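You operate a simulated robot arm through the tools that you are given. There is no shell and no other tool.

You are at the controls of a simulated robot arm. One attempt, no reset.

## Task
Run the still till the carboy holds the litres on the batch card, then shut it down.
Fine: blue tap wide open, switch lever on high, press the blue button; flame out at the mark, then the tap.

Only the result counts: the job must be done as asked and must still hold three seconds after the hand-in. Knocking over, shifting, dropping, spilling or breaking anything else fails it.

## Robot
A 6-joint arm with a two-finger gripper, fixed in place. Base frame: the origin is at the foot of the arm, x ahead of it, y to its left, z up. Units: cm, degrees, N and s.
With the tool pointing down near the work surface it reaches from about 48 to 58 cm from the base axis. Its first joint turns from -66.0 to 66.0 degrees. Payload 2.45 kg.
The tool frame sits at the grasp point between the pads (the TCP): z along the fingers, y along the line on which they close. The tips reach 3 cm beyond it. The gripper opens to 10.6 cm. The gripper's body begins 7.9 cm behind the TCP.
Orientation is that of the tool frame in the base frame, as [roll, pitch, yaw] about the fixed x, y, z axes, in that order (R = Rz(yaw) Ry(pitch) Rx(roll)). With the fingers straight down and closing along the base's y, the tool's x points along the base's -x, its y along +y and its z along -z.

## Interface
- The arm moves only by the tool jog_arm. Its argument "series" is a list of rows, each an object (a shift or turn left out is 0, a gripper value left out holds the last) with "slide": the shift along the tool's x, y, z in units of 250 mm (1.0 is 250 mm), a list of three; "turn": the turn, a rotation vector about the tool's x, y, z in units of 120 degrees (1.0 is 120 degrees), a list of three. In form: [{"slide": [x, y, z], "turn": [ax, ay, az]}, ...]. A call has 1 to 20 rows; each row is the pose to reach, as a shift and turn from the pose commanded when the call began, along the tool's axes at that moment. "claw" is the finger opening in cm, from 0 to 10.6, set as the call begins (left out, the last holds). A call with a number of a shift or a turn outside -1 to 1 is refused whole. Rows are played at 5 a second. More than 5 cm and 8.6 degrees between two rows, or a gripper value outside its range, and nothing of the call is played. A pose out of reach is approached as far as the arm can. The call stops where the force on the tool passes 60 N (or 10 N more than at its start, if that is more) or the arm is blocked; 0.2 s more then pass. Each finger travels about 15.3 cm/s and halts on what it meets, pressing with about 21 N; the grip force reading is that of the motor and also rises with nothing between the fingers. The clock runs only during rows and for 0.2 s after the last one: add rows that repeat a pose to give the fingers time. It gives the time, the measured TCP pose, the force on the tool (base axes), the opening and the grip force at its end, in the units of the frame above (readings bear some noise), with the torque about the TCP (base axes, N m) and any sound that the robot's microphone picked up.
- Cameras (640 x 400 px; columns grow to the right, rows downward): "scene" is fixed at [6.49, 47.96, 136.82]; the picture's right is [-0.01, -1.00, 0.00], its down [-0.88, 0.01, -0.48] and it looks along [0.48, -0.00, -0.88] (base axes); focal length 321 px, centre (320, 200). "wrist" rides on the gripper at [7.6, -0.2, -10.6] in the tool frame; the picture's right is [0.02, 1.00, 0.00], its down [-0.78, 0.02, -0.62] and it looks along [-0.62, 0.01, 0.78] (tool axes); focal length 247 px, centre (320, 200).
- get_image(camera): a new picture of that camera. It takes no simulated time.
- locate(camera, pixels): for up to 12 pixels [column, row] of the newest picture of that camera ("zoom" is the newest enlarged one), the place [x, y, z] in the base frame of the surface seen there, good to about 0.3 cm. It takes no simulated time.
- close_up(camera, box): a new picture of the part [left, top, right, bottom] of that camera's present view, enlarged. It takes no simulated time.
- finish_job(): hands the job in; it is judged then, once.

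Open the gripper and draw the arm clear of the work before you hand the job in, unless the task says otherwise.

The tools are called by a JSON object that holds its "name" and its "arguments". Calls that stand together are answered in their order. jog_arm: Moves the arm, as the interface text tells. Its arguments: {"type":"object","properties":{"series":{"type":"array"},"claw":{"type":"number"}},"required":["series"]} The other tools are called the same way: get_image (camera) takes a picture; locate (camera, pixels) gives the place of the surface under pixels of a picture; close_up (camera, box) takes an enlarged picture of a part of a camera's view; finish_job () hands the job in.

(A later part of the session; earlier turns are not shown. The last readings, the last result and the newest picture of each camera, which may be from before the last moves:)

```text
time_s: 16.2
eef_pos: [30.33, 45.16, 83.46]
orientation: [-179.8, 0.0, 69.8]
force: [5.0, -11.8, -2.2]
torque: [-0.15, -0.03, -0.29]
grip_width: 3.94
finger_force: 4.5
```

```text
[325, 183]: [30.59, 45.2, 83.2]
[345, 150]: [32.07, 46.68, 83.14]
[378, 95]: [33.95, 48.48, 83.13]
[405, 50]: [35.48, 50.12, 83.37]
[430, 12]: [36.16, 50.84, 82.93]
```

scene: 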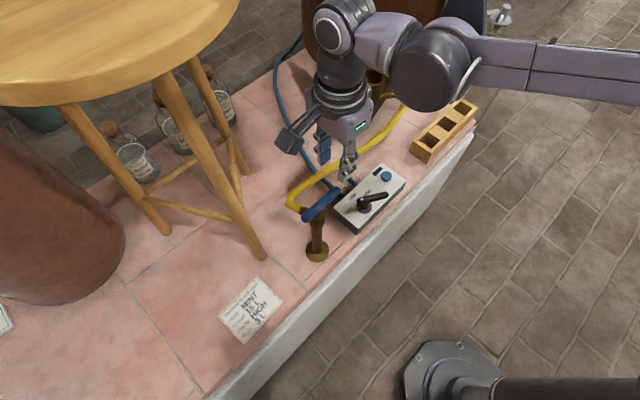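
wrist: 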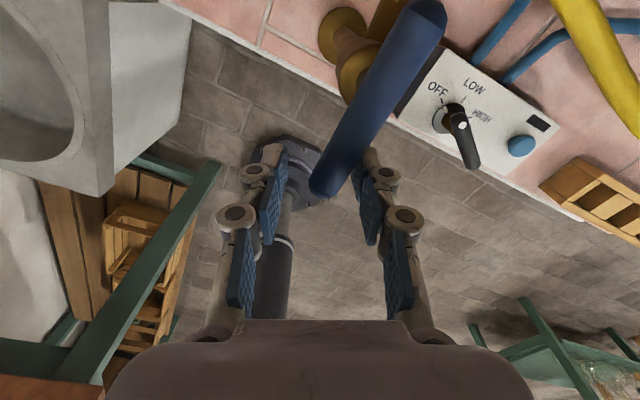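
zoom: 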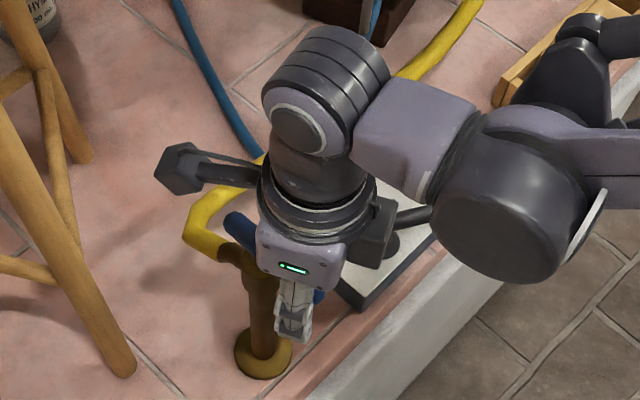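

The bar now points at -135°, exactly 90° from its start, and stands against the open stop. I back off 0.7 cm, open a little and lift clear.

{"name": "jog_arm", "arguments": {"series": [{"slide": [-0.01, 0.028, 0]}, {"slide": [-0.01, 0.028, -0.06]}, {"slide": [-0.01, 0.028, -0.22]}, {"slide": [-0.01, 0.028, -0.4]}, {"slide": [-0.01, 0.028, -0.48]}, {"slide": [-0.01, 0.028, -0.48]}], "claw": 4.4}}

{"name": "get_image", "arguments": {"camera": "wrist"}}

{"name": "get_image", "arguments": {"camera": "scene"}}

```text
time_s: 17.6
eef_pos: [31.0, 44.8, 95.62]
orientation: [-179.7, -0.1, 70.1]
force: [-0.3, -0.6, 0.2]
torque: [-0.01, 0.02, -0.02]
grip_width: 4.4
finger_force: 0.1
```

```text
taken
```

wrist: 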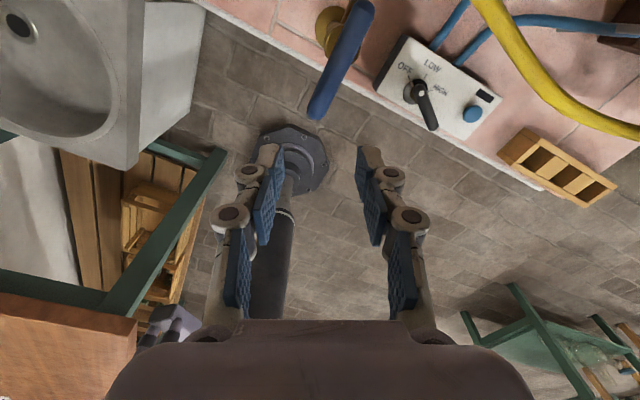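

```text
taken
```

scene: 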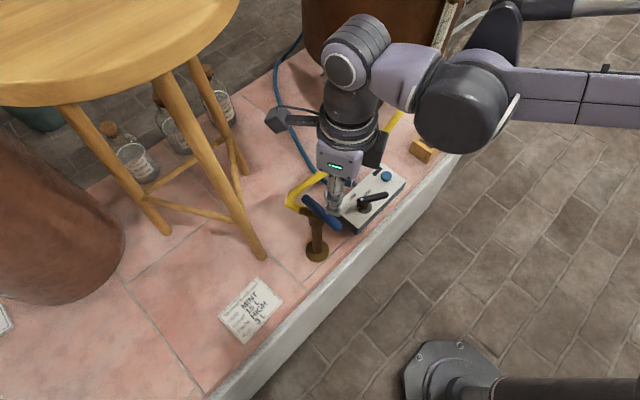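

The tap bar now lies open and undisturbed. I zoom and measure the flame lever at wrist (425,100).

{"name": "close_up", "arguments": {"camera": "wrist", "box": [370, 30, 510, 150]}}

{"name": "locate", "arguments": {"camera": "wrist", "pixels": [[421, 88], [431, 125], [426, 105], [410, 93], [473, 115], [483, 97], [404, 68], [432, 67], [440, 89], [311, 110], [361, 10]]}}

```text
3.33 times, centred on (440, 90) of wrist
```

zoom: 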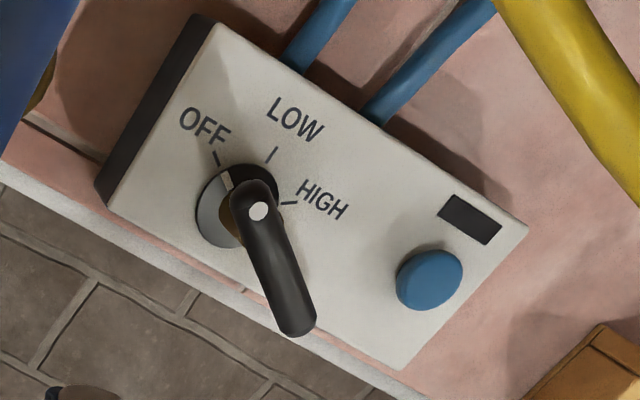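

```text
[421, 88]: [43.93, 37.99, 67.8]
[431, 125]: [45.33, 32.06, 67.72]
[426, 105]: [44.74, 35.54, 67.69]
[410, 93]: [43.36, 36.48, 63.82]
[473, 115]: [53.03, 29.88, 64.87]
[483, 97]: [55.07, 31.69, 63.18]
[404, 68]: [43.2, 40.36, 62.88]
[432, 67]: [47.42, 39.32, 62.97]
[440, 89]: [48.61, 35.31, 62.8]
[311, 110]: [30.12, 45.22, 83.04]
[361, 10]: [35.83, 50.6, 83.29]
```

I locate the ticks and disk on this zoom for the angles.

{"name": "locate", "arguments": {"camera": "zoom", "pixels": [[216, 157], [273, 154], [292, 203], [205, 215], [220, 240], [262, 185], [213, 185], [258, 210], [297, 325], [222, 175], [430, 275], [112, 200]]}}

```text
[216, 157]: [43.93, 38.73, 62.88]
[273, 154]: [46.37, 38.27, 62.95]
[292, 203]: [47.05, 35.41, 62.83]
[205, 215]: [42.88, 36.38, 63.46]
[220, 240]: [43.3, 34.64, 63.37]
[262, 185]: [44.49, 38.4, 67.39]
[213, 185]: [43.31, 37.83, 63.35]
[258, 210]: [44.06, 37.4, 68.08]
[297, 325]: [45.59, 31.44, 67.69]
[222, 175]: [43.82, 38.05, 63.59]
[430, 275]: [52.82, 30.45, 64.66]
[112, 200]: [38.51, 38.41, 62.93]
```

Tick marks: OFF ≈103°, LOW ≈43°, HIGH ≈-17° around pivot (44.4,36.3), so the lever tail must swing clockwise ~120° from -76°. I turn the tool to yaw 190, close the fingers to a peg and move to above the tail's outer side at (48,33,82).

{"name": "jog_arm", "arguments": {"series": [{"slide": [-0.013, 0.05, 0.02], "turn": [0, 0, -0.0625]}, {"slide": [-0.027, 0.1, 0.04], "turn": [0, 0, -0.125]}, {"slide": [-0.04, 0.15, 0.06], "turn": [0, 0, -0.1875]}, {"slide": [-0.053, 0.2, 0.09], "turn": [0, 0, -0.25]}, {"slide": [-0.066, 0.25, 0.12], "turn": [0, 0, -0.3125]}, {"slide": [-0.08, 0.3, 0.15], "turn": [0, 0, -0.375]}, {"slide": [-0.093, 0.35, 0.18], "turn": [0, 0, -0.4375]}, {"slide": [-0.106, 0.4, 0.22], "turn": [0, 0, -0.5]}, {"slide": [-0.119, 0.45, 0.26], "turn": [0, 0, -0.5625]}, {"slide": [-0.133, 0.5, 0.3], "turn": [0, 0, -0.625]}, {"slide": [-0.146, 0.55, 0.34], "turn": [0, 0, -0.6875]}, {"slide": [-0.159, 0.6, 0.38], "turn": [0, 0, -0.75]}, {"slide": [-0.172, 0.65, 0.42], "turn": [0, 0, -0.8125]}, {"slide": [-0.186, 0.7, 0.46], "turn": [0, 0, -0.875]}, {"slide": [-0.199, 0.75, 0.5], "turn": [0, 0, -0.9375]}, {"slide": [-0.212, 0.8, 0.544], "turn": [0, 0, -1.0]}, {"slide": [-0.212, 0.8, 0.544], "turn": [0, 0, -1.0]}], "claw": 0}}

{"name": "get_image", "arguments": {"camera": "wrist"}}

{"name": "get_image", "arguments": {"camera": "scene"}}

```text
time_s: 21.2
eef_pos: [47.9, 32.91, 81.68]
orientation: [179.8, -0.2, -170.0]
force: [-0.5, -0.5, 0.3]
torque: [-0.01, -0.01, -0.03]
grip_width: 0.0
finger_force: 20.5
```

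```text
taken
```

wrist: 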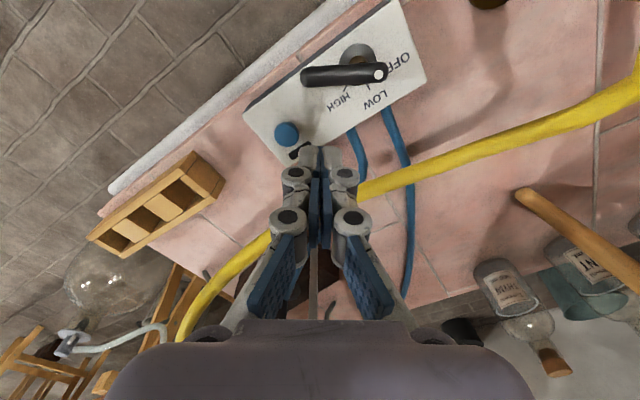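

```text
taken
```

scene: 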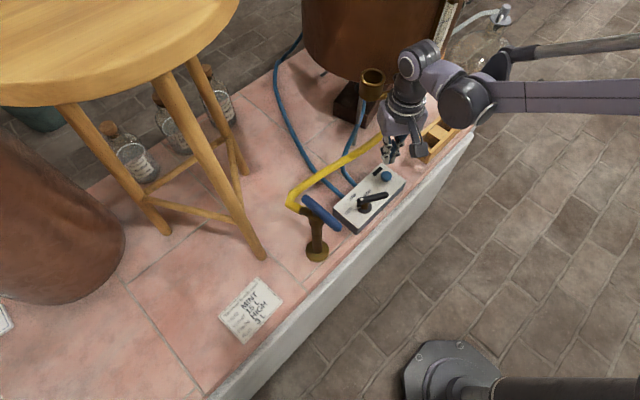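

The peg is above the spot between the button and the lever's tail. I descend to z≈68.3 (tips at 65.3, above the panel at 63).

{"name": "jog_arm", "arguments": {"series": [{"slide": [-0.012, -0.002, 0.17]}, {"slide": [-0.016, -0.003, 0.34]}, {"slide": [-0.016, -0.003, 0.47]}, {"slide": [-0.016, -0.003, 0.535]}, {"slide": [-0.016, -0.003, 0.535]}]}}

{"name": "get_image", "arguments": {"camera": "wrist"}}

{"name": "close_up", "arguments": {"camera": "scene", "box": [310, 120, 450, 250]}}

```text
time_s: 22.4
eef_pos: [48.09, 32.83, 68.36]
orientation: [179.7, -0.1, -169.9]
force: [-0.6, -1.0, -1.2]
torque: [0.02, 0.0, -0.01]
grip_width: 0.01
finger_force: 21.2
```

```text
taken
```

wrist: 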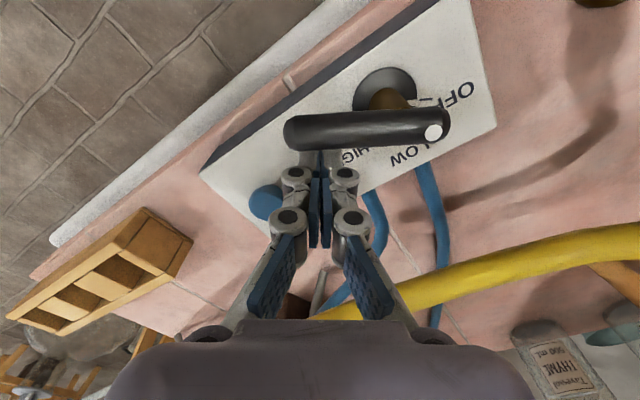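

```text
3.08 times, centred on (380, 185) of scene
```

zoom: 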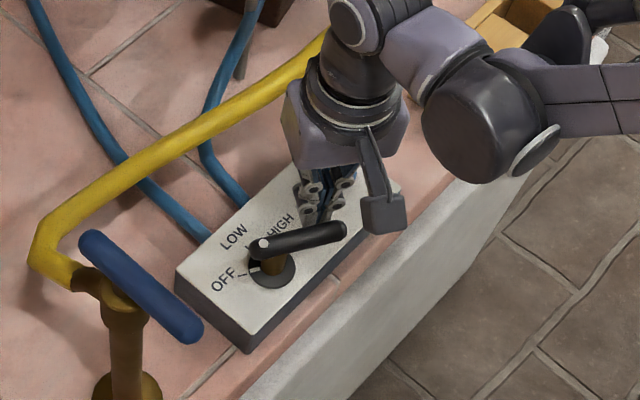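

The peg stands at the far side of the lever tail, near its tip. I sweep it along the arc about the pivot, taking the lever to around LOW first.

{"name": "jog_arm", "arguments": {"series": [{"slide": [0.0359, 0.0084, 0]}, {"slide": [0.0758, -0.0081, 0]}, {"slide": [0.1217, -0.0146, 0]}, {"slide": [0.1675, -0.0084, 0]}, {"slide": [0.2106, 0.009, 0]}, {"slide": [0.2106, 0.009, 0]}]}}

{"name": "get_image", "arguments": {"camera": "wrist"}}

{"name": "close_up", "arguments": {"camera": "scene", "box": [310, 120, 450, 250]}}

```text
time_s: 23.8
eef_pos: [42.93, 32.25, 68.46]
orientation: [179.7, -0.3, -170.0]
force: [0.3, -0.1, -1.1]
torque: [-0.02, 0.01, -0.01]
grip_width: 0.0
finger_force: 21.2
```

```text
taken
```

wrist: 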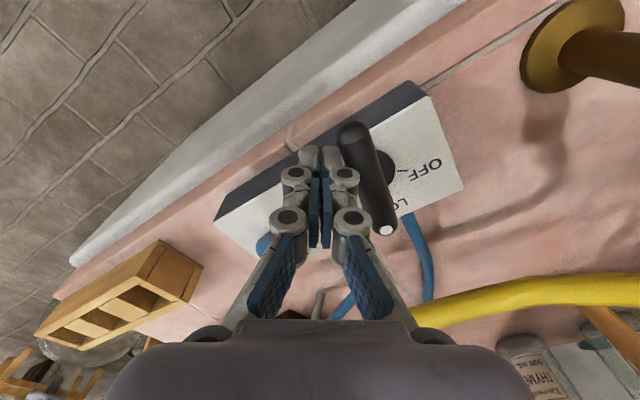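

```text
3.08 times, centred on (380, 185) of scene
```

zoom: 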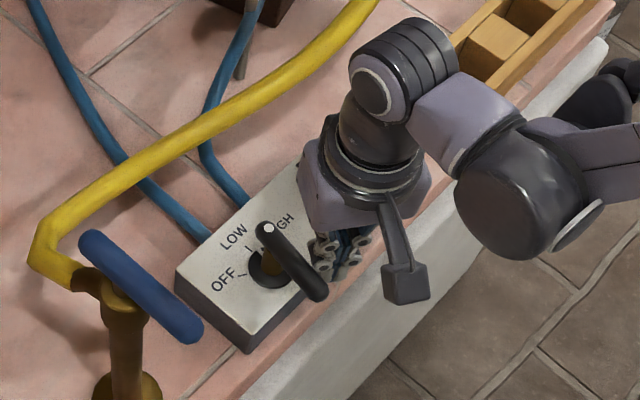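

The lever follows with almost no force and now stands near LOW. I sweep on toward HIGH.

{"name": "jog_arm", "arguments": {"series": [{"slide": [0.0397, 0.0235, 0]}, {"slide": [0.0682, 0.06, 0]}, {"slide": [0.0863, 0.1026, 0]}, {"slide": [0.0925, 0.139, 0]}, {"slide": [0.0925, 0.139, 0]}]}}

{"name": "get_image", "arguments": {"camera": "wrist"}}

{"name": "close_up", "arguments": {"camera": "scene", "box": [310, 120, 450, 250]}}

```text
time_s: 25.0
eef_pos: [40.1, 34.98, 68.45]
orientation: [-179.9, -0.1, -170.1]
force: [2.2, -18.6, -1.8]
torque: [-0.25, 0.0, -0.21]
grip_width: 0.0
finger_force: 20.7
```

```text
taken
```

wrist: 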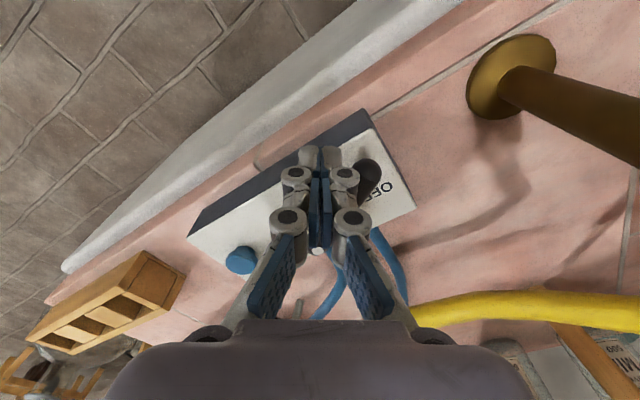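

```text
3.08 times, centred on (380, 185) of scene
```

zoom: 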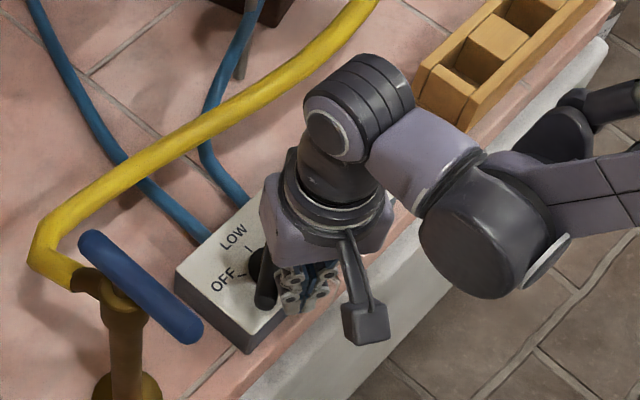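

About 18.6 N now opposes the push, which should be the HIGH stop. I back the peg off in -y and look at the lever.

{"name": "jog_arm", "arguments": {"series": [{"slide": [0, -0.06, 0]}, {"slide": [-0.06, -0.16, -0.02]}, {"slide": [-0.16, -0.26, -0.08]}, {"slide": [-0.28, -0.36, -0.12]}, {"slide": [-0.28, -0.36, -0.12]}]}}

{"name": "get_image", "arguments": {"camera": "wrist"}}

{"name": "close_up", "arguments": {"camera": "scene", "box": [310, 120, 450, 250]}}

```text
time_s: 26.2
eef_pos: [48.36, 27.47, 71.38]
orientation: [179.8, -0.2, -169.9]
force: [0.4, 0.6, 0.4]
torque: [-0.02, -0.01, 0.02]
grip_width: 0.02
finger_force: 20.6
```

```text
taken
```

wrist: 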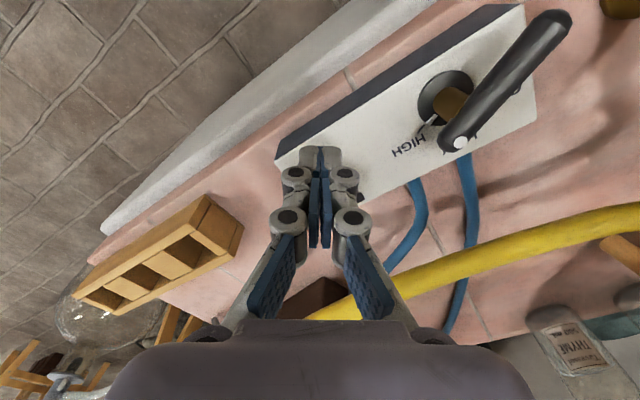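

```text
3.08 times, centred on (380, 185) of scene
```

zoom: 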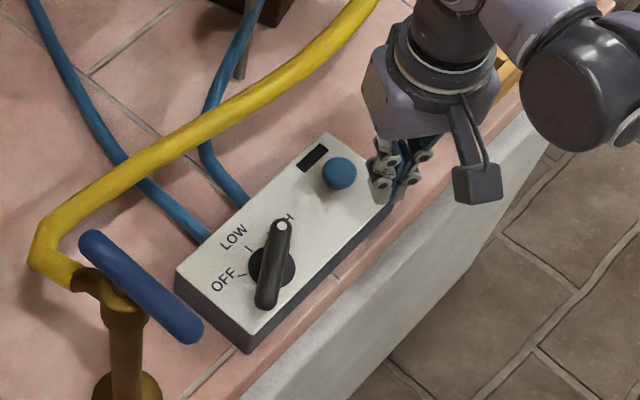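

The lever's dot end now points toward HIGH; I zoom to check the notch against the tick.

{"name": "close_up", "arguments": {"camera": "wrist", "box": [370, 60, 530, 170]}}

{"name": "locate", "arguments": {"camera": "wrist", "pixels": [[460, 143], [555, 25], [510, 80], [448, 97]]}}

{"name": "close_up", "arguments": {"camera": "scene", "box": [340, 150, 420, 230]}}

{"name": "locate", "arguments": {"camera": "zoom", "pixels": [[300, 160], [320, 82]]}}

```text
3.64 times, centred on (450, 115) of wrist
```

zoom: 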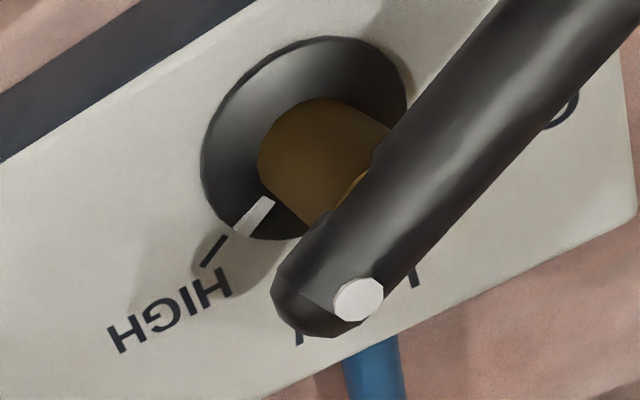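

```text
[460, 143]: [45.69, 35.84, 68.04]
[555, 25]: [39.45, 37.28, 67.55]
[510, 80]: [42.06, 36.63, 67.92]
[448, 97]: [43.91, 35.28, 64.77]
```

```text
5.00 times, centred on (380, 190) of scene
```

zoom: 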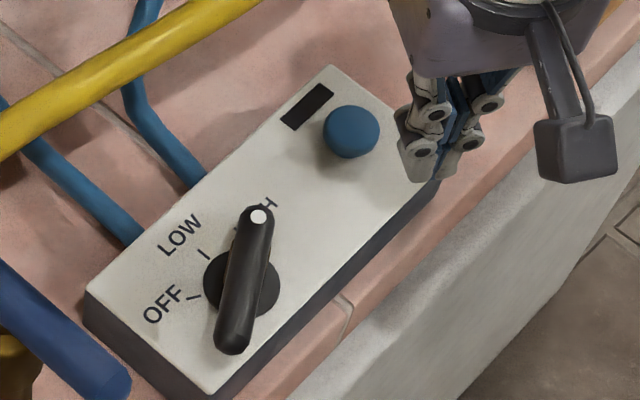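

```text
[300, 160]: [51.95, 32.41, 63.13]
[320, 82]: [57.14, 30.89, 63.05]
```

The notch lines up with the HIGH tick, and the lever tail points at about 167°. Now I move the closed fingertips above the blue button at (52.8,30.0), testing reach.

{"name": "jog_arm", "arguments": {"series": [{"slide": [-0.1, 0.034, -0.01]}, {"slide": [-0.19, 0.068, -0.01]}, {"slide": [-0.193, 0.068, 0]}, {"slide": [-0.193, 0.068, 0]}]}}

{"name": "get_image", "arguments": {"camera": "wrist"}}

{"name": "close_up", "arguments": {"camera": "scene", "box": [340, 130, 440, 220]}}

```text
time_s: 27.2
eef_pos: [52.98, 30.11, 71.36]
orientation: [179.7, -0.2, -170.0]
force: [-0.1, -0.4, 0.0]
torque: [-0.03, -0.01, -0.01]
grip_width: 0.01
finger_force: 21.1
```

```text
taken
```

wrist: 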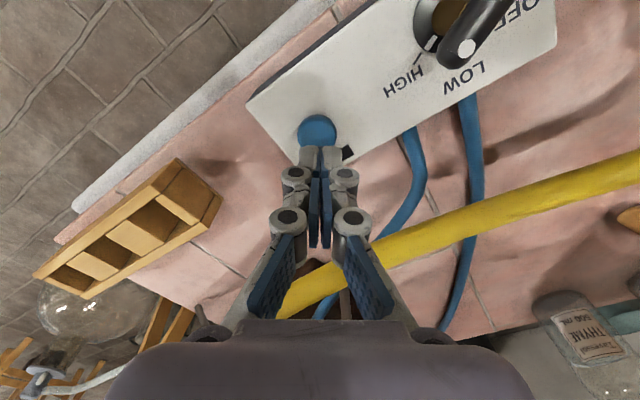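

```text
4.44 times, centred on (390, 175) of scene
```

zoom: 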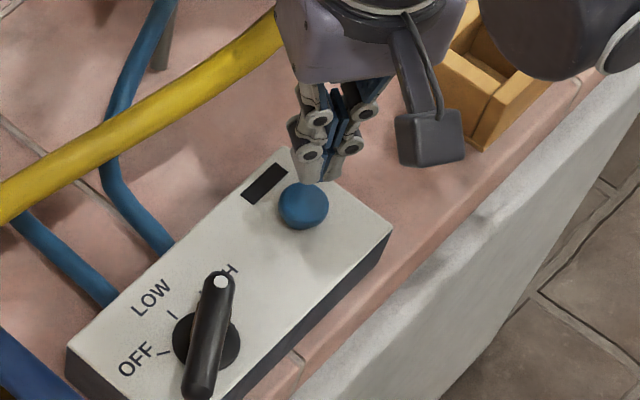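

Fingertips are centred over the button with 3 cm to go. I press down in small steps.

{"name": "jog_arm", "arguments": {"series": [{"slide": [0, 0, 0.09]}, {"slide": [0, 0, 0.12]}, {"slide": [0, 0, 0.134]}, {"slide": [0, 0, 0.144]}, {"slide": [0, 0, 0.152]}]}}

{"name": "close_up", "arguments": {"camera": "scene", "box": [340, 130, 440, 220]}}

```text
time_s: 28.4
eef_pos: [52.9, 30.22, 67.51]
orientation: [179.9, -0.2, -170.0]
force: [-0.5, 0.3, 2.3]
torque: [0.01, 0.0, 0.0]
grip_width: 0.59
finger_force: 28.5
```

```text
4.44 times, centred on (390, 175) of scene
```

zoom: 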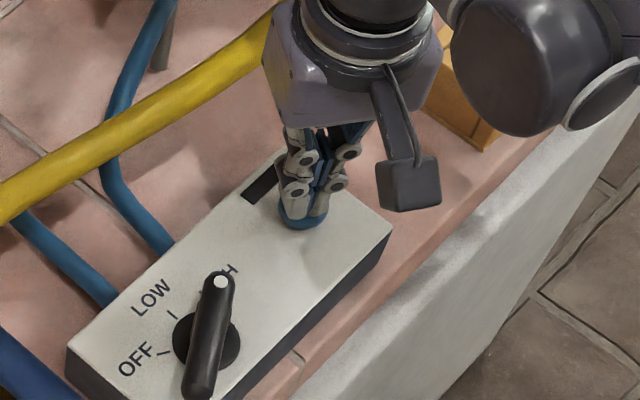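

Light contact (2.3 N) with the button slightly down; no indicator change yet. I press 0.4 cm further.

{"name": "jog_arm", "arguments": {"series": [{"slide": [0, 0, 0.008]}, {"slide": [0, 0, 0.016]}, {"slide": [0, 0, 0.016]}]}}

{"name": "close_up", "arguments": {"camera": "scene", "box": [340, 130, 440, 220]}}

{"name": "get_image", "arguments": {"camera": "wrist"}}

```text
time_s: 29.2
eef_pos: [52.94, 30.12, 67.11]
orientation: [179.8, -0.1, -169.8]
force: [0.5, 1.2, 3.3]
torque: [0.05, -0.06, 0.04]
grip_width: 0.59
finger_force: 28.1
```

```text
4.44 times, centred on (390, 175) of scene
```

zoom: 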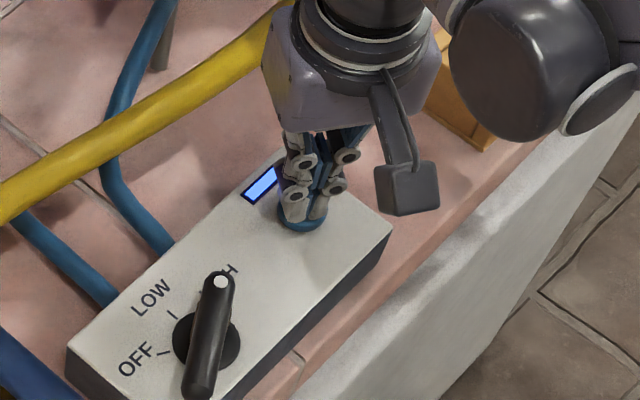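

```text
taken
```

wrist: 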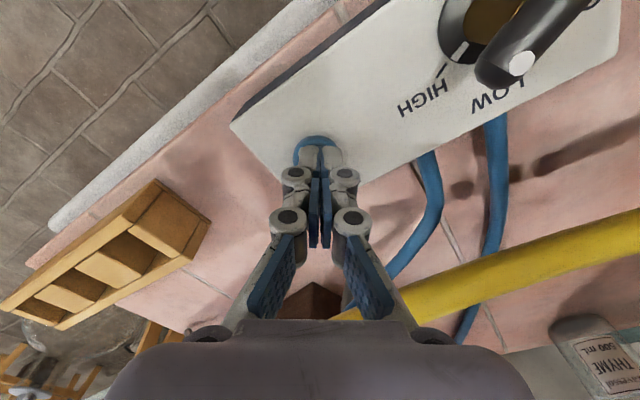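

The indicator window lit up blue: the flame is on. I lift off the button and check that it stays lit.

{"name": "jog_arm", "arguments": {"series": [{"slide": [0, 0, -0.03]}, {"slide": [0, 0, -0.16]}]}}

{"name": "close_up", "arguments": {"camera": "scene", "box": [340, 130, 440, 220]}}

{"name": "get_image", "arguments": {"camera": "scene"}}

{"name": "get_image", "arguments": {"camera": "wrist"}}

```text
time_s: 29.8
eef_pos: [53.08, 30.15, 71.05]
orientation: [179.8, -0.1, -170.0]
force: [-0.5, -0.3, -0.1]
torque: [0.01, 0.02, -0.02]
grip_width: 0.01
finger_force: 28.9
```

```text
4.44 times, centred on (390, 175) of scene
```

zoom: 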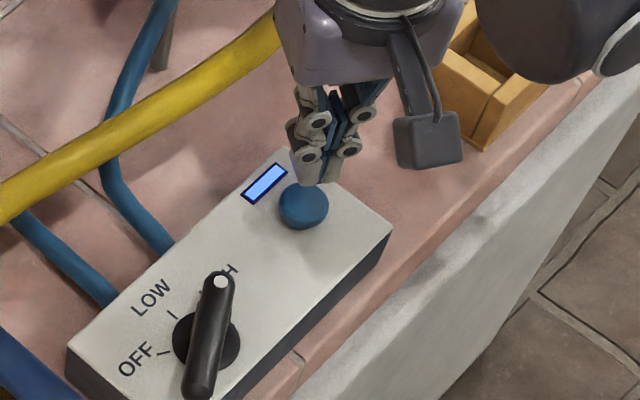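

```text
taken
```

scene: 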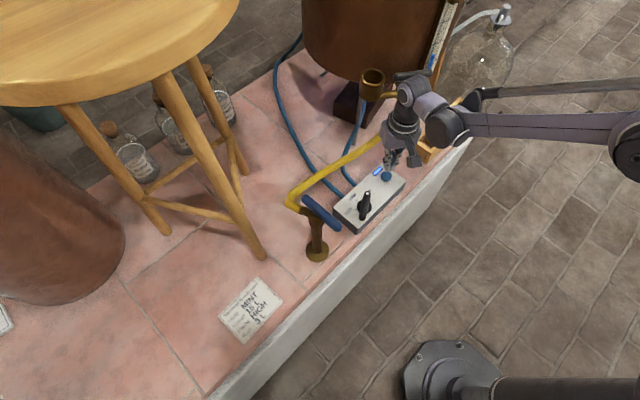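

```text
taken
```

wrist: 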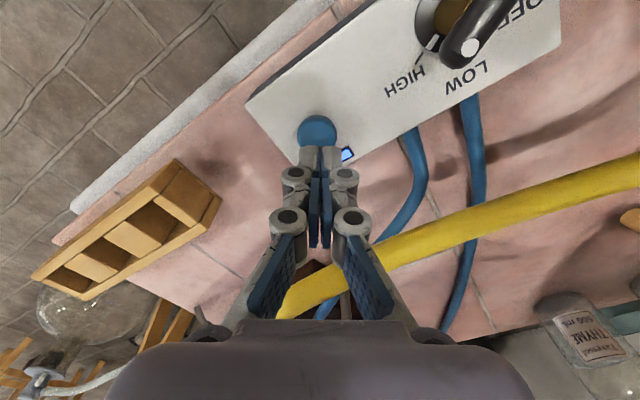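

It stays lit. Now I move to a viewing pose to the right, tilting the wrist camera toward the carboy's scale.

{"name": "jog_arm", "arguments": {"series": [{"slide": [0.08, -0.12, -0.11], "turn": [0.008, -0.027, 0.045]}, {"slide": [0.165, -0.26, -0.2], "turn": [0.016, -0.054, 0.091]}, {"slide": [0.25, -0.4, -0.28], "turn": [0.024, -0.081, 0.136]}, {"slide": [0.335, -0.535, -0.36], "turn": [0.032, -0.108, 0.182]}, {"slide": [0.42, -0.67, -0.44], "turn": [0.04, -0.135, 0.227]}, {"slide": [0.508, -0.804, -0.52], "turn": [0.048, -0.162, 0.273]}]}}

{"name": "get_image", "arguments": {"camera": "wrist"}}

{"name": "get_image", "arguments": {"camera": "scene"}}

```text
time_s: 31.2
eef_pos: [44.08, 8.1, 84.28]
orientation: [179.9, 19.7, 156.9]
force: [0.0, 0.6, 1.6]
torque: [0.03, 0.01, -0.03]
grip_width: 0.0
finger_force: 28.3
```

```text
taken
```

wrist: 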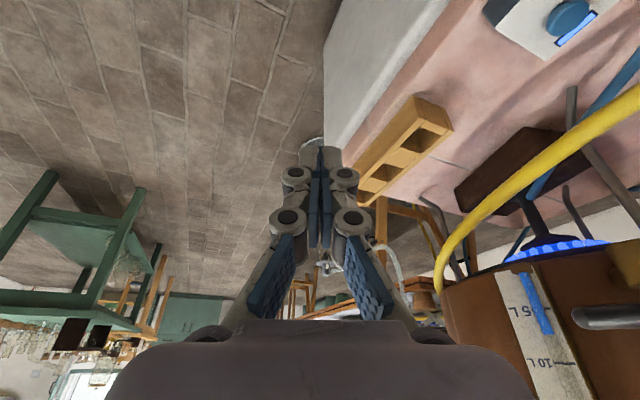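

```text
taken
```

scene: 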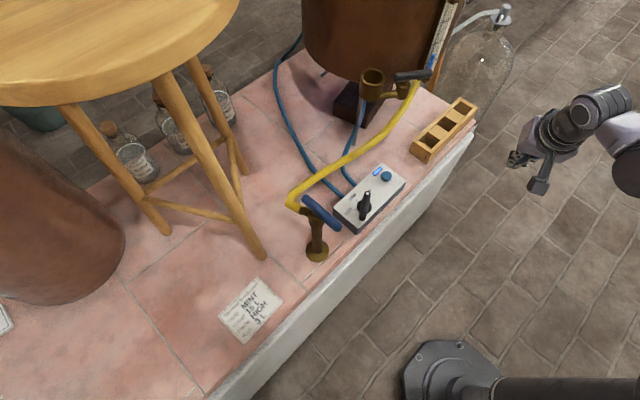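

The blue flame ring burns under the boiler (550,250). My closed fingers cover the carboy, so I open them and shift 7 cm further right.

{"name": "jog_arm", "arguments": {"series": [{"slide": [-0.006, -0.15, -0.02]}, {"slide": [-0.013, -0.305, -0.038]}, {"slide": [-0.013, -0.305, -0.038]}], "claw": 10.4}}

{"name": "get_image", "arguments": {"camera": "wrist"}}

{"name": "close_up", "arguments": {"camera": "wrist", "box": [290, 110, 380, 170]}}

```text
time_s: 32.0
eef_pos: [41.17, 1.08, 85.12]
orientation: [179.9, 19.7, 156.9]
force: [-0.7, 0.1, -0.4]
torque: [0.0, -0.01, -0.01]
grip_width: 10.4
finger_force: 0.1
```

```text
taken
```

wrist: 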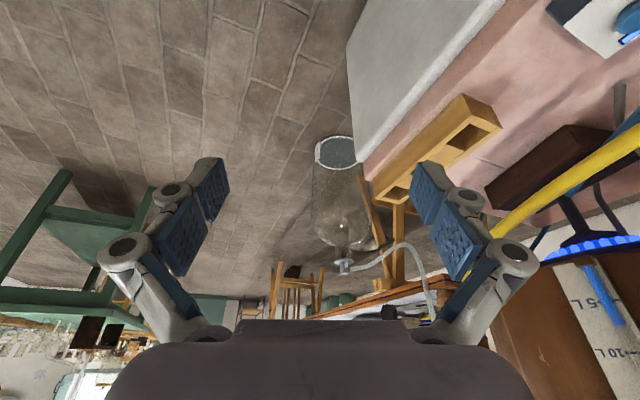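

```text
6.67 times, centred on (335, 140) of wrist
```

zoom: 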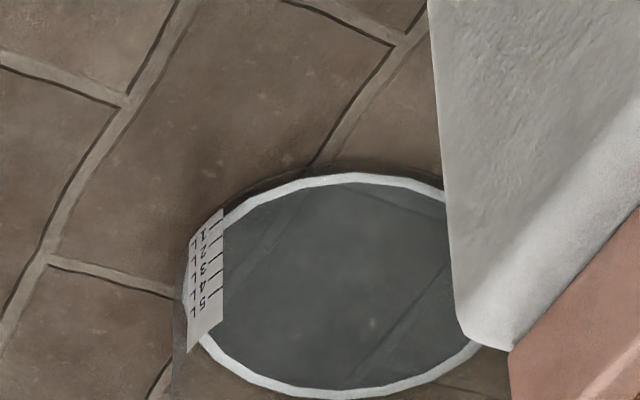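

The strip is small but visible. I use locate on the strip ticks and on the white ring to tell the level height.

{"name": "locate", "arguments": {"camera": "zoom", "pixels": [[218, 222], [214, 255], [213, 290], [192, 345], [207, 232], [340, 180], [250, 200], [300, 385], [222, 350], [330, 280], [440, 350], [206, 340]]}}

{"name": "close_up", "arguments": {"camera": "wrist", "box": [308, 130, 348, 165]}}

```text
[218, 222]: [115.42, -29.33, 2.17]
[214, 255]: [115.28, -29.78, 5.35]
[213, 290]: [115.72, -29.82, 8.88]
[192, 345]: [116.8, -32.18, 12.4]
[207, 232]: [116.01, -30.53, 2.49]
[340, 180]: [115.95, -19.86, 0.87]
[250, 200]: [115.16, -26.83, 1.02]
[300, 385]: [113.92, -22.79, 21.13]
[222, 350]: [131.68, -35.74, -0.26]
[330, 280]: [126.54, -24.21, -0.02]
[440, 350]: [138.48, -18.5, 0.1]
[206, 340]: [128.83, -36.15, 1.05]
```

```text
11.43 times, centred on (328, 148) of wrist
```

zoom: 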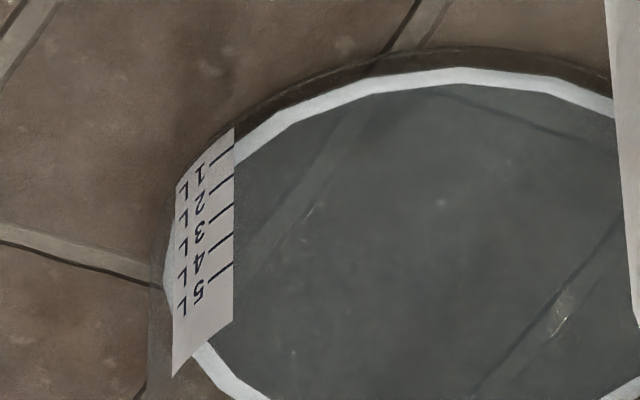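

The ring sits at z≈1 (the carboy's empty bottom); ticks run from 1 L at z≈2.2 upward. I hold still for 3 s and look again.

{"name": "jog_arm", "arguments": {"series": [{}, {}, {}, {}, {}, {}, {}, {}, {}, {}, {}, {}, {}, {}]}}

{"name": "close_up", "arguments": {"camera": "wrist", "box": [308, 130, 348, 165]}}

{"name": "close_up", "arguments": {"camera": "wrist", "box": [280, 120, 400, 280]}}

{"name": "close_up", "arguments": {"camera": "wrist", "box": [520, 200, 640, 380]}}

```text
time_s: 35.0
eef_pos: [41.15, 0.96, 85.29]
orientation: [179.9, 19.7, 156.9]
force: [0.3, -0.1, 0.7]
torque: [0.01, -0.02, 0.02]
grip_width: 10.42
finger_force: 0.1
```

```text
11.43 times, centred on (328, 148) of wrist
```

zoom: 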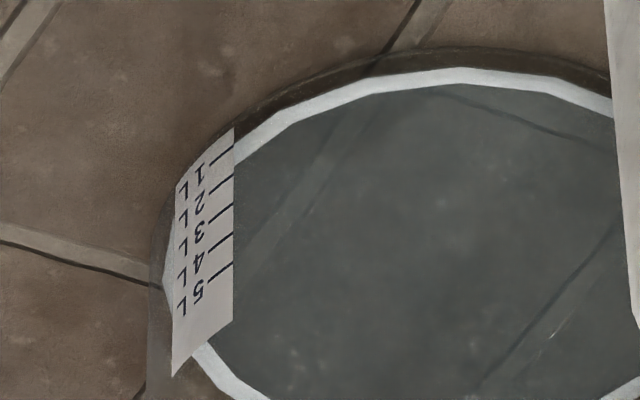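

```text
2.50 times, centred on (340, 200) of wrist
```

zoom: 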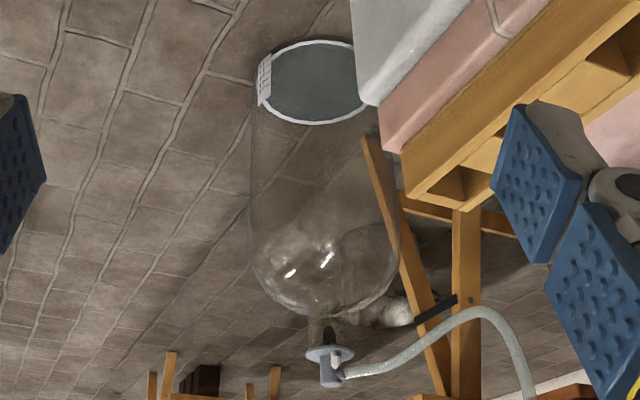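

```text
2.22 times, centred on (580, 290) of wrist
```

zoom: 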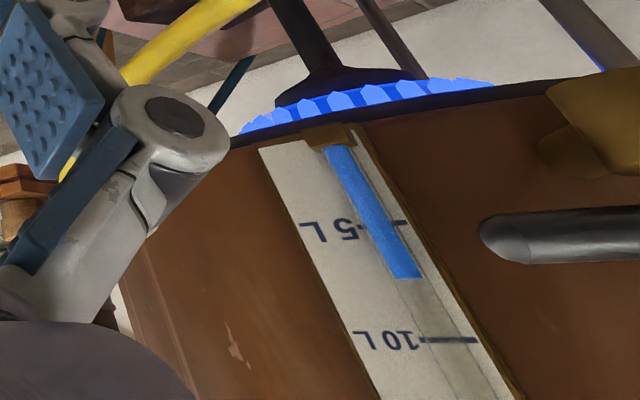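

No flow yet (boiler still heating; gauge ~7.4 L). I hold another 4 s and check again.

{"name": "jog_arm", "arguments": {"series": [{}, {}, {}, {}, {}, {}, {}, {}, {}, {}, {}, {}, {}, {}, {}, {}, {}, {}, {}, {}]}}

{"name": "close_up", "arguments": {"camera": "wrist", "box": [308, 130, 348, 165]}}

{"name": "close_up", "arguments": {"camera": "wrist", "box": [280, 120, 400, 280]}}

{"name": "close_up", "arguments": {"camera": "wrist", "box": [520, 200, 640, 380]}}

```text
time_s: 39.2
eef_pos: [41.18, 1.12, 85.16]
orientation: [179.9, 19.7, 156.9]
force: [0.7, 0.7, -0.3]
torque: [-0.02, 0.01, 0.02]
grip_width: 10.4
finger_force: 0.0
```

```text
11.43 times, centred on (328, 148) of wrist
```

zoom: 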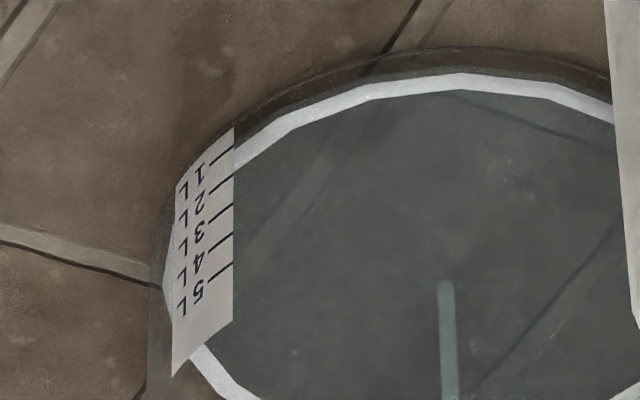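

```text
2.50 times, centred on (340, 200) of wrist
```

zoom: 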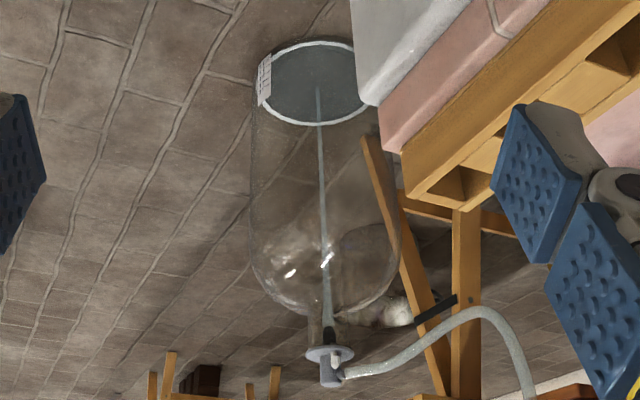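

```text
2.22 times, centred on (580, 290) of wrist
```

zoom: 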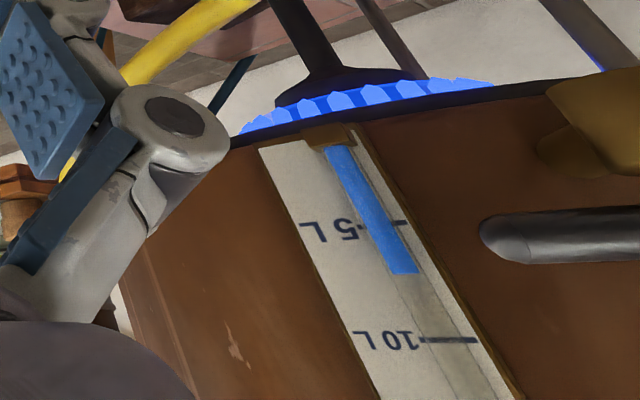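

Distillate is now streaming into the carboy and the white ring (the liquid edge) has begun to rise. I measure ring height and tick heights with several points to set up a level readout.

{"name": "close_up", "arguments": {"camera": "wrist", "box": [308, 130, 348, 165]}}

{"name": "locate", "arguments": {"camera": "zoom", "pixels": [[222, 152], [222, 182], [221, 211], [220, 241], [219, 271], [260, 148], [300, 122], [340, 104], [380, 93], [420, 86], [460, 82], [500, 85]]}}

{"name": "locate", "arguments": {"camera": "zoom", "pixels": [[228, 148], [228, 178], [228, 207], [228, 236], [228, 266], [250, 155], [280, 134], [320, 112], [360, 98], [400, 89], [440, 83], [540, 92]]}}

```text
11.43 times, centred on (328, 148) of wrist
```

zoom: 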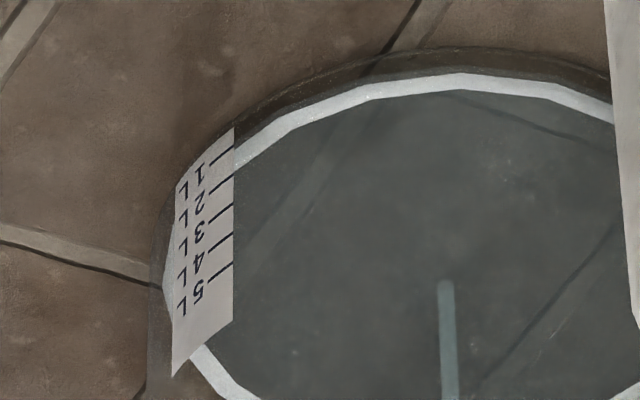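

```text
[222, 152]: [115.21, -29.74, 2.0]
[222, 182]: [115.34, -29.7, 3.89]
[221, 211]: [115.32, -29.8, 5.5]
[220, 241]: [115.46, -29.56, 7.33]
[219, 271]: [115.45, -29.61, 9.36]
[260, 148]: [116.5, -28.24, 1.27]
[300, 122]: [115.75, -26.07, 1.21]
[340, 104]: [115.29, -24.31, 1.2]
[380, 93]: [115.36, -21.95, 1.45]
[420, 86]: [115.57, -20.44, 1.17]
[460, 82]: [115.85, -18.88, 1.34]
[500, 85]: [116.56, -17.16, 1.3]
```

```text
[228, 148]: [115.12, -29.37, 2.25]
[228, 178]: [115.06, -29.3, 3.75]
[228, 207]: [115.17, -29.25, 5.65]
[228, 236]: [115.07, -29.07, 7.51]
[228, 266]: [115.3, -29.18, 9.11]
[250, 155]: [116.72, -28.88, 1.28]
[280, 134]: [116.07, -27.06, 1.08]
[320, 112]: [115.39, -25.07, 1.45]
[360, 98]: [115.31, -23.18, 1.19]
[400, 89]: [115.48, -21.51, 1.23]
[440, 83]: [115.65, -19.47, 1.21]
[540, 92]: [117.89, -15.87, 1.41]
```

Ticks sit at z≈2.1, 3.8, 5.6, 7.4, 9.25 for 1–5 L, and the liquid ring is at z≈1.27 (about 0.5 L) at t=39.2. I wait 4 s to measure the rate.

{"name": "jog_arm", "arguments": {"series": [{}, {}, {}, {}, {}, {}, {}, {}, {}, {}, {}, {}, {}, {}, {}, {}, {}, {}, {}, {}]}}

{"name": "close_up", "arguments": {"camera": "wrist", "box": [308, 130, 348, 165]}}

```text
time_s: 43.4
eef_pos: [41.14, 1.05, 85.09]
orientation: [179.8, 19.8, 157.0]
force: [-0.3, 0.4, -0.2]
torque: [0.0, -0.02, 0.01]
grip_width: 10.39
finger_force: 0.1
```

```text
11.43 times, centred on (328, 148) of wrist
```

zoom: 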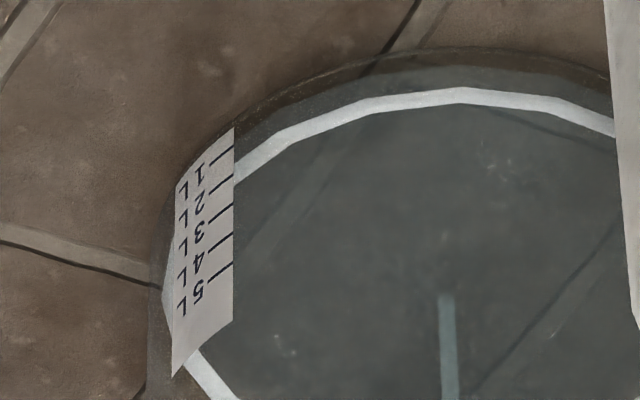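

The ring has moved from row 82 to about 96 (col 460). Measuring its height.

{"name": "locate", "arguments": {"camera": "zoom", "pixels": [[260, 160], [280, 148], [300, 136], [320, 126], [340, 117], [360, 110], [380, 106], [400, 102], [420, 99], [440, 97], [460, 96], [500, 98]]}}

```text
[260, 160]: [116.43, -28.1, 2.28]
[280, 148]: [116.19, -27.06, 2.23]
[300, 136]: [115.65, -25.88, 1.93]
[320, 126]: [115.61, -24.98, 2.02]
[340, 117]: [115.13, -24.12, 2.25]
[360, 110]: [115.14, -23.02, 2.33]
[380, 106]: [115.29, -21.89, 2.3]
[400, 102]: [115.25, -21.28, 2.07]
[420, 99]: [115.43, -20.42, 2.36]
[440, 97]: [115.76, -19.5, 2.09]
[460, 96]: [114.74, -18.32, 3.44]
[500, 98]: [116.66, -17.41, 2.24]
```

Level z≈2.19 at t=43.4 (≈1.05 L), rising about 0.22 cm/s ≈ 0.12 L/s, so 3 L (z≈5.58) is due near t≈59. I wait another 4 s and re-measure.

{"name": "jog_arm", "arguments": {"series": [{}, {}, {}, {}, {}, {}, {}, {}, {}, {}, {}, {}, {}, {}, {}, {}, {}, {}, {}, {}]}}

{"name": "close_up", "arguments": {"camera": "wrist", "box": [308, 130, 348, 165]}}

```text
time_s: 47.6
eef_pos: [41.09, 0.87, 85.19]
orientation: [179.8, 19.7, 156.8]
force: [1.4, 0.9, 0.3]
torque: [0.02, 0.04, 0.0]
grip_width: 10.39
finger_force: 0.0
```

```text
11.43 times, centred on (328, 148) of wrist
```

zoom: 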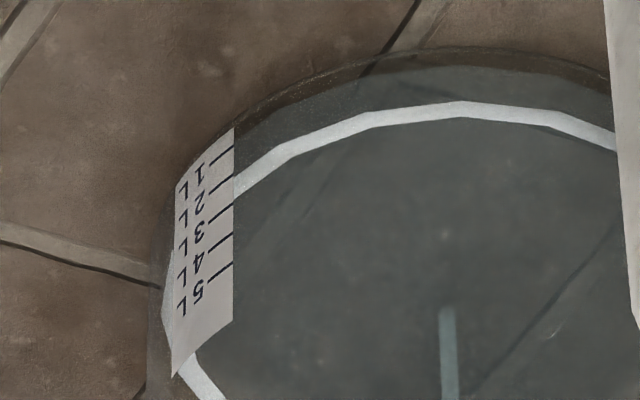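

The ring is now near row 109 at col 460. Measuring again.

{"name": "locate", "arguments": {"camera": "zoom", "pixels": [[260, 170], [280, 157], [300, 147], [320, 138], [340, 130], [360, 124], [380, 119], [400, 116], [420, 113], [440, 111], [480, 110], [500, 112]]}}

{"name": "locate", "arguments": {"camera": "zoom", "pixels": [[250, 176], [270, 163], [290, 151], [310, 142], [330, 134], [350, 127], [222, 152], [222, 211], [228, 207], [225, 209], [230, 206], [215, 216]]}}

```text
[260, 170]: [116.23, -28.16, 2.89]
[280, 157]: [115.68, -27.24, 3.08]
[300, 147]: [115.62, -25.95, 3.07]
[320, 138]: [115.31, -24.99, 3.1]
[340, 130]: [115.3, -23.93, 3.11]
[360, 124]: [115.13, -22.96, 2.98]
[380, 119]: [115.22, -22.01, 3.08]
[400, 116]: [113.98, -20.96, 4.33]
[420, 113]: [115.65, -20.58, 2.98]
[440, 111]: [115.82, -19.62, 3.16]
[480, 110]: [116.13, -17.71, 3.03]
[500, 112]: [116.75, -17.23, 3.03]
```

```text
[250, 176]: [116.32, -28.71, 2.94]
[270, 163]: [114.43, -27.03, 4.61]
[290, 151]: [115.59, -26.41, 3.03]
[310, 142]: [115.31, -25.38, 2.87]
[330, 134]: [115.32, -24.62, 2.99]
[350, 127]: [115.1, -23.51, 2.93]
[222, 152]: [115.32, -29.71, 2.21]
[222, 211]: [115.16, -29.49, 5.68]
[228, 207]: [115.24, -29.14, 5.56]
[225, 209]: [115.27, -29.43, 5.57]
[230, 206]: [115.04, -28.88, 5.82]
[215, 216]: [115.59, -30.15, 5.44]
```

Level z≈3.03 at t=47.6 (0.20 cm/s). I check the ring's own shape (flat rim or vertical band) by sampling across its width, to know exactly where the liquid surface is.

{"name": "locate", "arguments": {"camera": "zoom", "pixels": [[420, 107], [420, 110], [420, 113], [420, 116], [420, 119], [330, 128], [330, 131], [330, 137], [330, 140], [420, 95], [420, 75], [210, 385]]}}

{"name": "close_up", "arguments": {"camera": "wrist", "box": [314, 136, 330, 152]}}

{"name": "close_up", "arguments": {"camera": "wrist", "box": [310, 130, 370, 180]}}

{"name": "locate", "arguments": {"camera": "zoom", "pixels": [[122, 310], [170, 350], [230, 375], [300, 380], [350, 365], [124, 300], [300, 370], [300, 375], [300, 385], [260, 383]]}}

```text
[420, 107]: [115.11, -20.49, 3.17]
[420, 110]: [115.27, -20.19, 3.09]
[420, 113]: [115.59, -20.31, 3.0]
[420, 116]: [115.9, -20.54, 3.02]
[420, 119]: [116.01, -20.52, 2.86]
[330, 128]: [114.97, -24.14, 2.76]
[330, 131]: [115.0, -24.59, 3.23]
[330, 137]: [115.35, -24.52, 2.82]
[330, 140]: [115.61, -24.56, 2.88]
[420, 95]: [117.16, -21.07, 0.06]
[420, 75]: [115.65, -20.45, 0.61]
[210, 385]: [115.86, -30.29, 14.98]
```

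```text
16.00 times, centred on (322, 144) of wrist
```

zoom: 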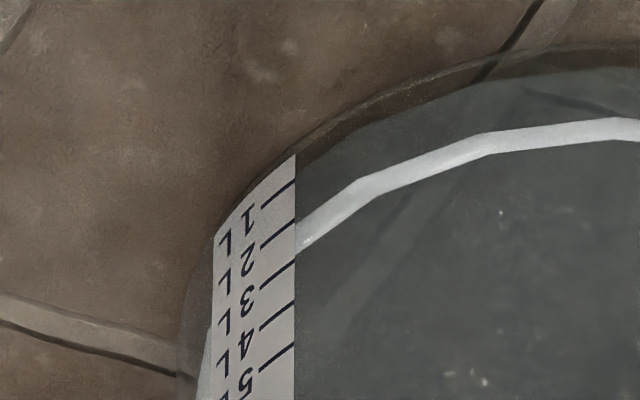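

```text
8.00 times, centred on (340, 155) of wrist
```

zoom: 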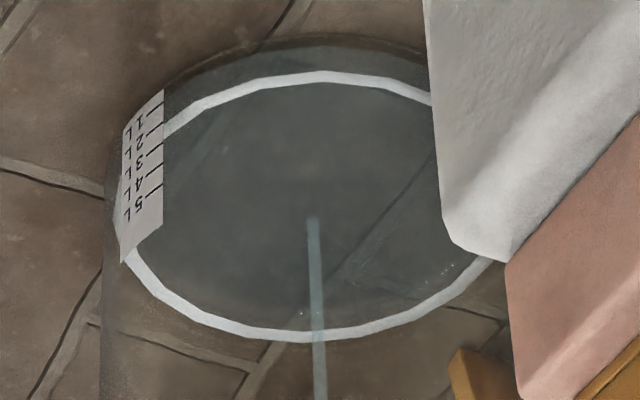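

```text
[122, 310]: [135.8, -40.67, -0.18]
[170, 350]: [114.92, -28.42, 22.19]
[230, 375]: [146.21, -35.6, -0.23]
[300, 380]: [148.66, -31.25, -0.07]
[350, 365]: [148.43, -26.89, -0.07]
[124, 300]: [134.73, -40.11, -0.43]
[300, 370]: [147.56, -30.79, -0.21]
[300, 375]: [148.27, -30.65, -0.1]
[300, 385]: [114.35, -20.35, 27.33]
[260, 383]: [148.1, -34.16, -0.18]
```

The ring is a flat rim at the liquid level (z≈3.0). I zoom on the near bottom edge of the water body to find where zero volume lies.

{"name": "close_up", "arguments": {"camera": "wrist", "box": [326, 130, 350, 145]}}

{"name": "locate", "arguments": {"camera": "zoom", "pixels": [[320, 60], [320, 80], [320, 100], [320, 120], [320, 140], [320, 160], [320, 180], [320, 200], [320, 220], [320, 240], [320, 300]]}}

{"name": "close_up", "arguments": {"camera": "wrist", "box": [520, 200, 640, 380]}}

```text
16.00 times, centred on (338, 138) of wrist
```

zoom: 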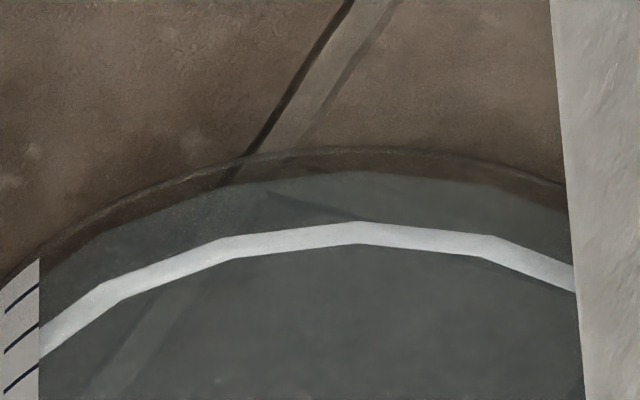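

```text
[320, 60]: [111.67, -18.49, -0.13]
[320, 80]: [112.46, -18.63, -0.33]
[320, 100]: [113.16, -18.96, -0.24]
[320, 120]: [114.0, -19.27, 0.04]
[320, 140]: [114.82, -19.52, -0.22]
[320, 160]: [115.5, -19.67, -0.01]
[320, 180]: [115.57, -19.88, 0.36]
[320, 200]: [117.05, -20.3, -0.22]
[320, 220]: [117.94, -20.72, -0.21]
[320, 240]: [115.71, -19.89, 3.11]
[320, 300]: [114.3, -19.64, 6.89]
```

```text
2.22 times, centred on (580, 290) of wrist
```

zoom: 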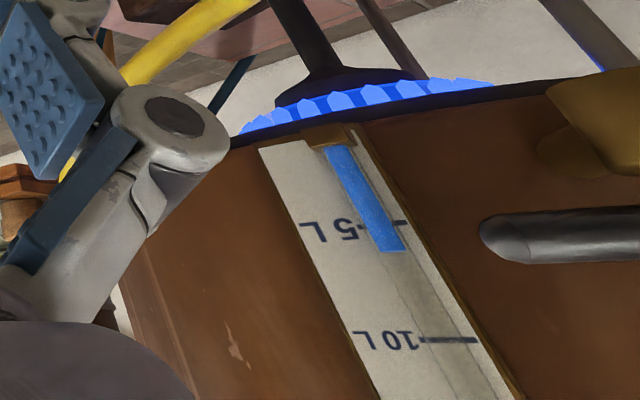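

The boiler gauge has dropped about 1.15 L while the level rose 2.0 cm, agreeing with the strip's 1.78 cm per litre; rate ≈0.21 cm/s. The 3 L tick is at z≈5.6, due near t≈59.7. I wait and re-measure.

{"name": "jog_arm", "arguments": {"series": [{}, {}, {}, {}, {}, {}, {}, {}, {}, {}, {}, {}, {}, {}, {}, {}, {}, {}, {}, {}]}}

{"name": "close_up", "arguments": {"camera": "wrist", "box": [308, 130, 348, 165]}}

```text
time_s: 51.8
eef_pos: [41.13, 1.04, 85.13]
orientation: [179.9, 19.7, 156.9]
force: [0.4, -0.4, 0.0]
torque: [0.01, -0.03, 0.01]
grip_width: 10.41
finger_force: 0.1
```

```text
11.43 times, centred on (328, 148) of wrist
```

zoom: 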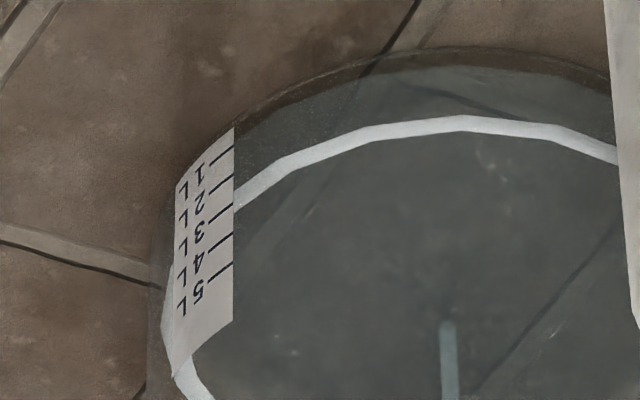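

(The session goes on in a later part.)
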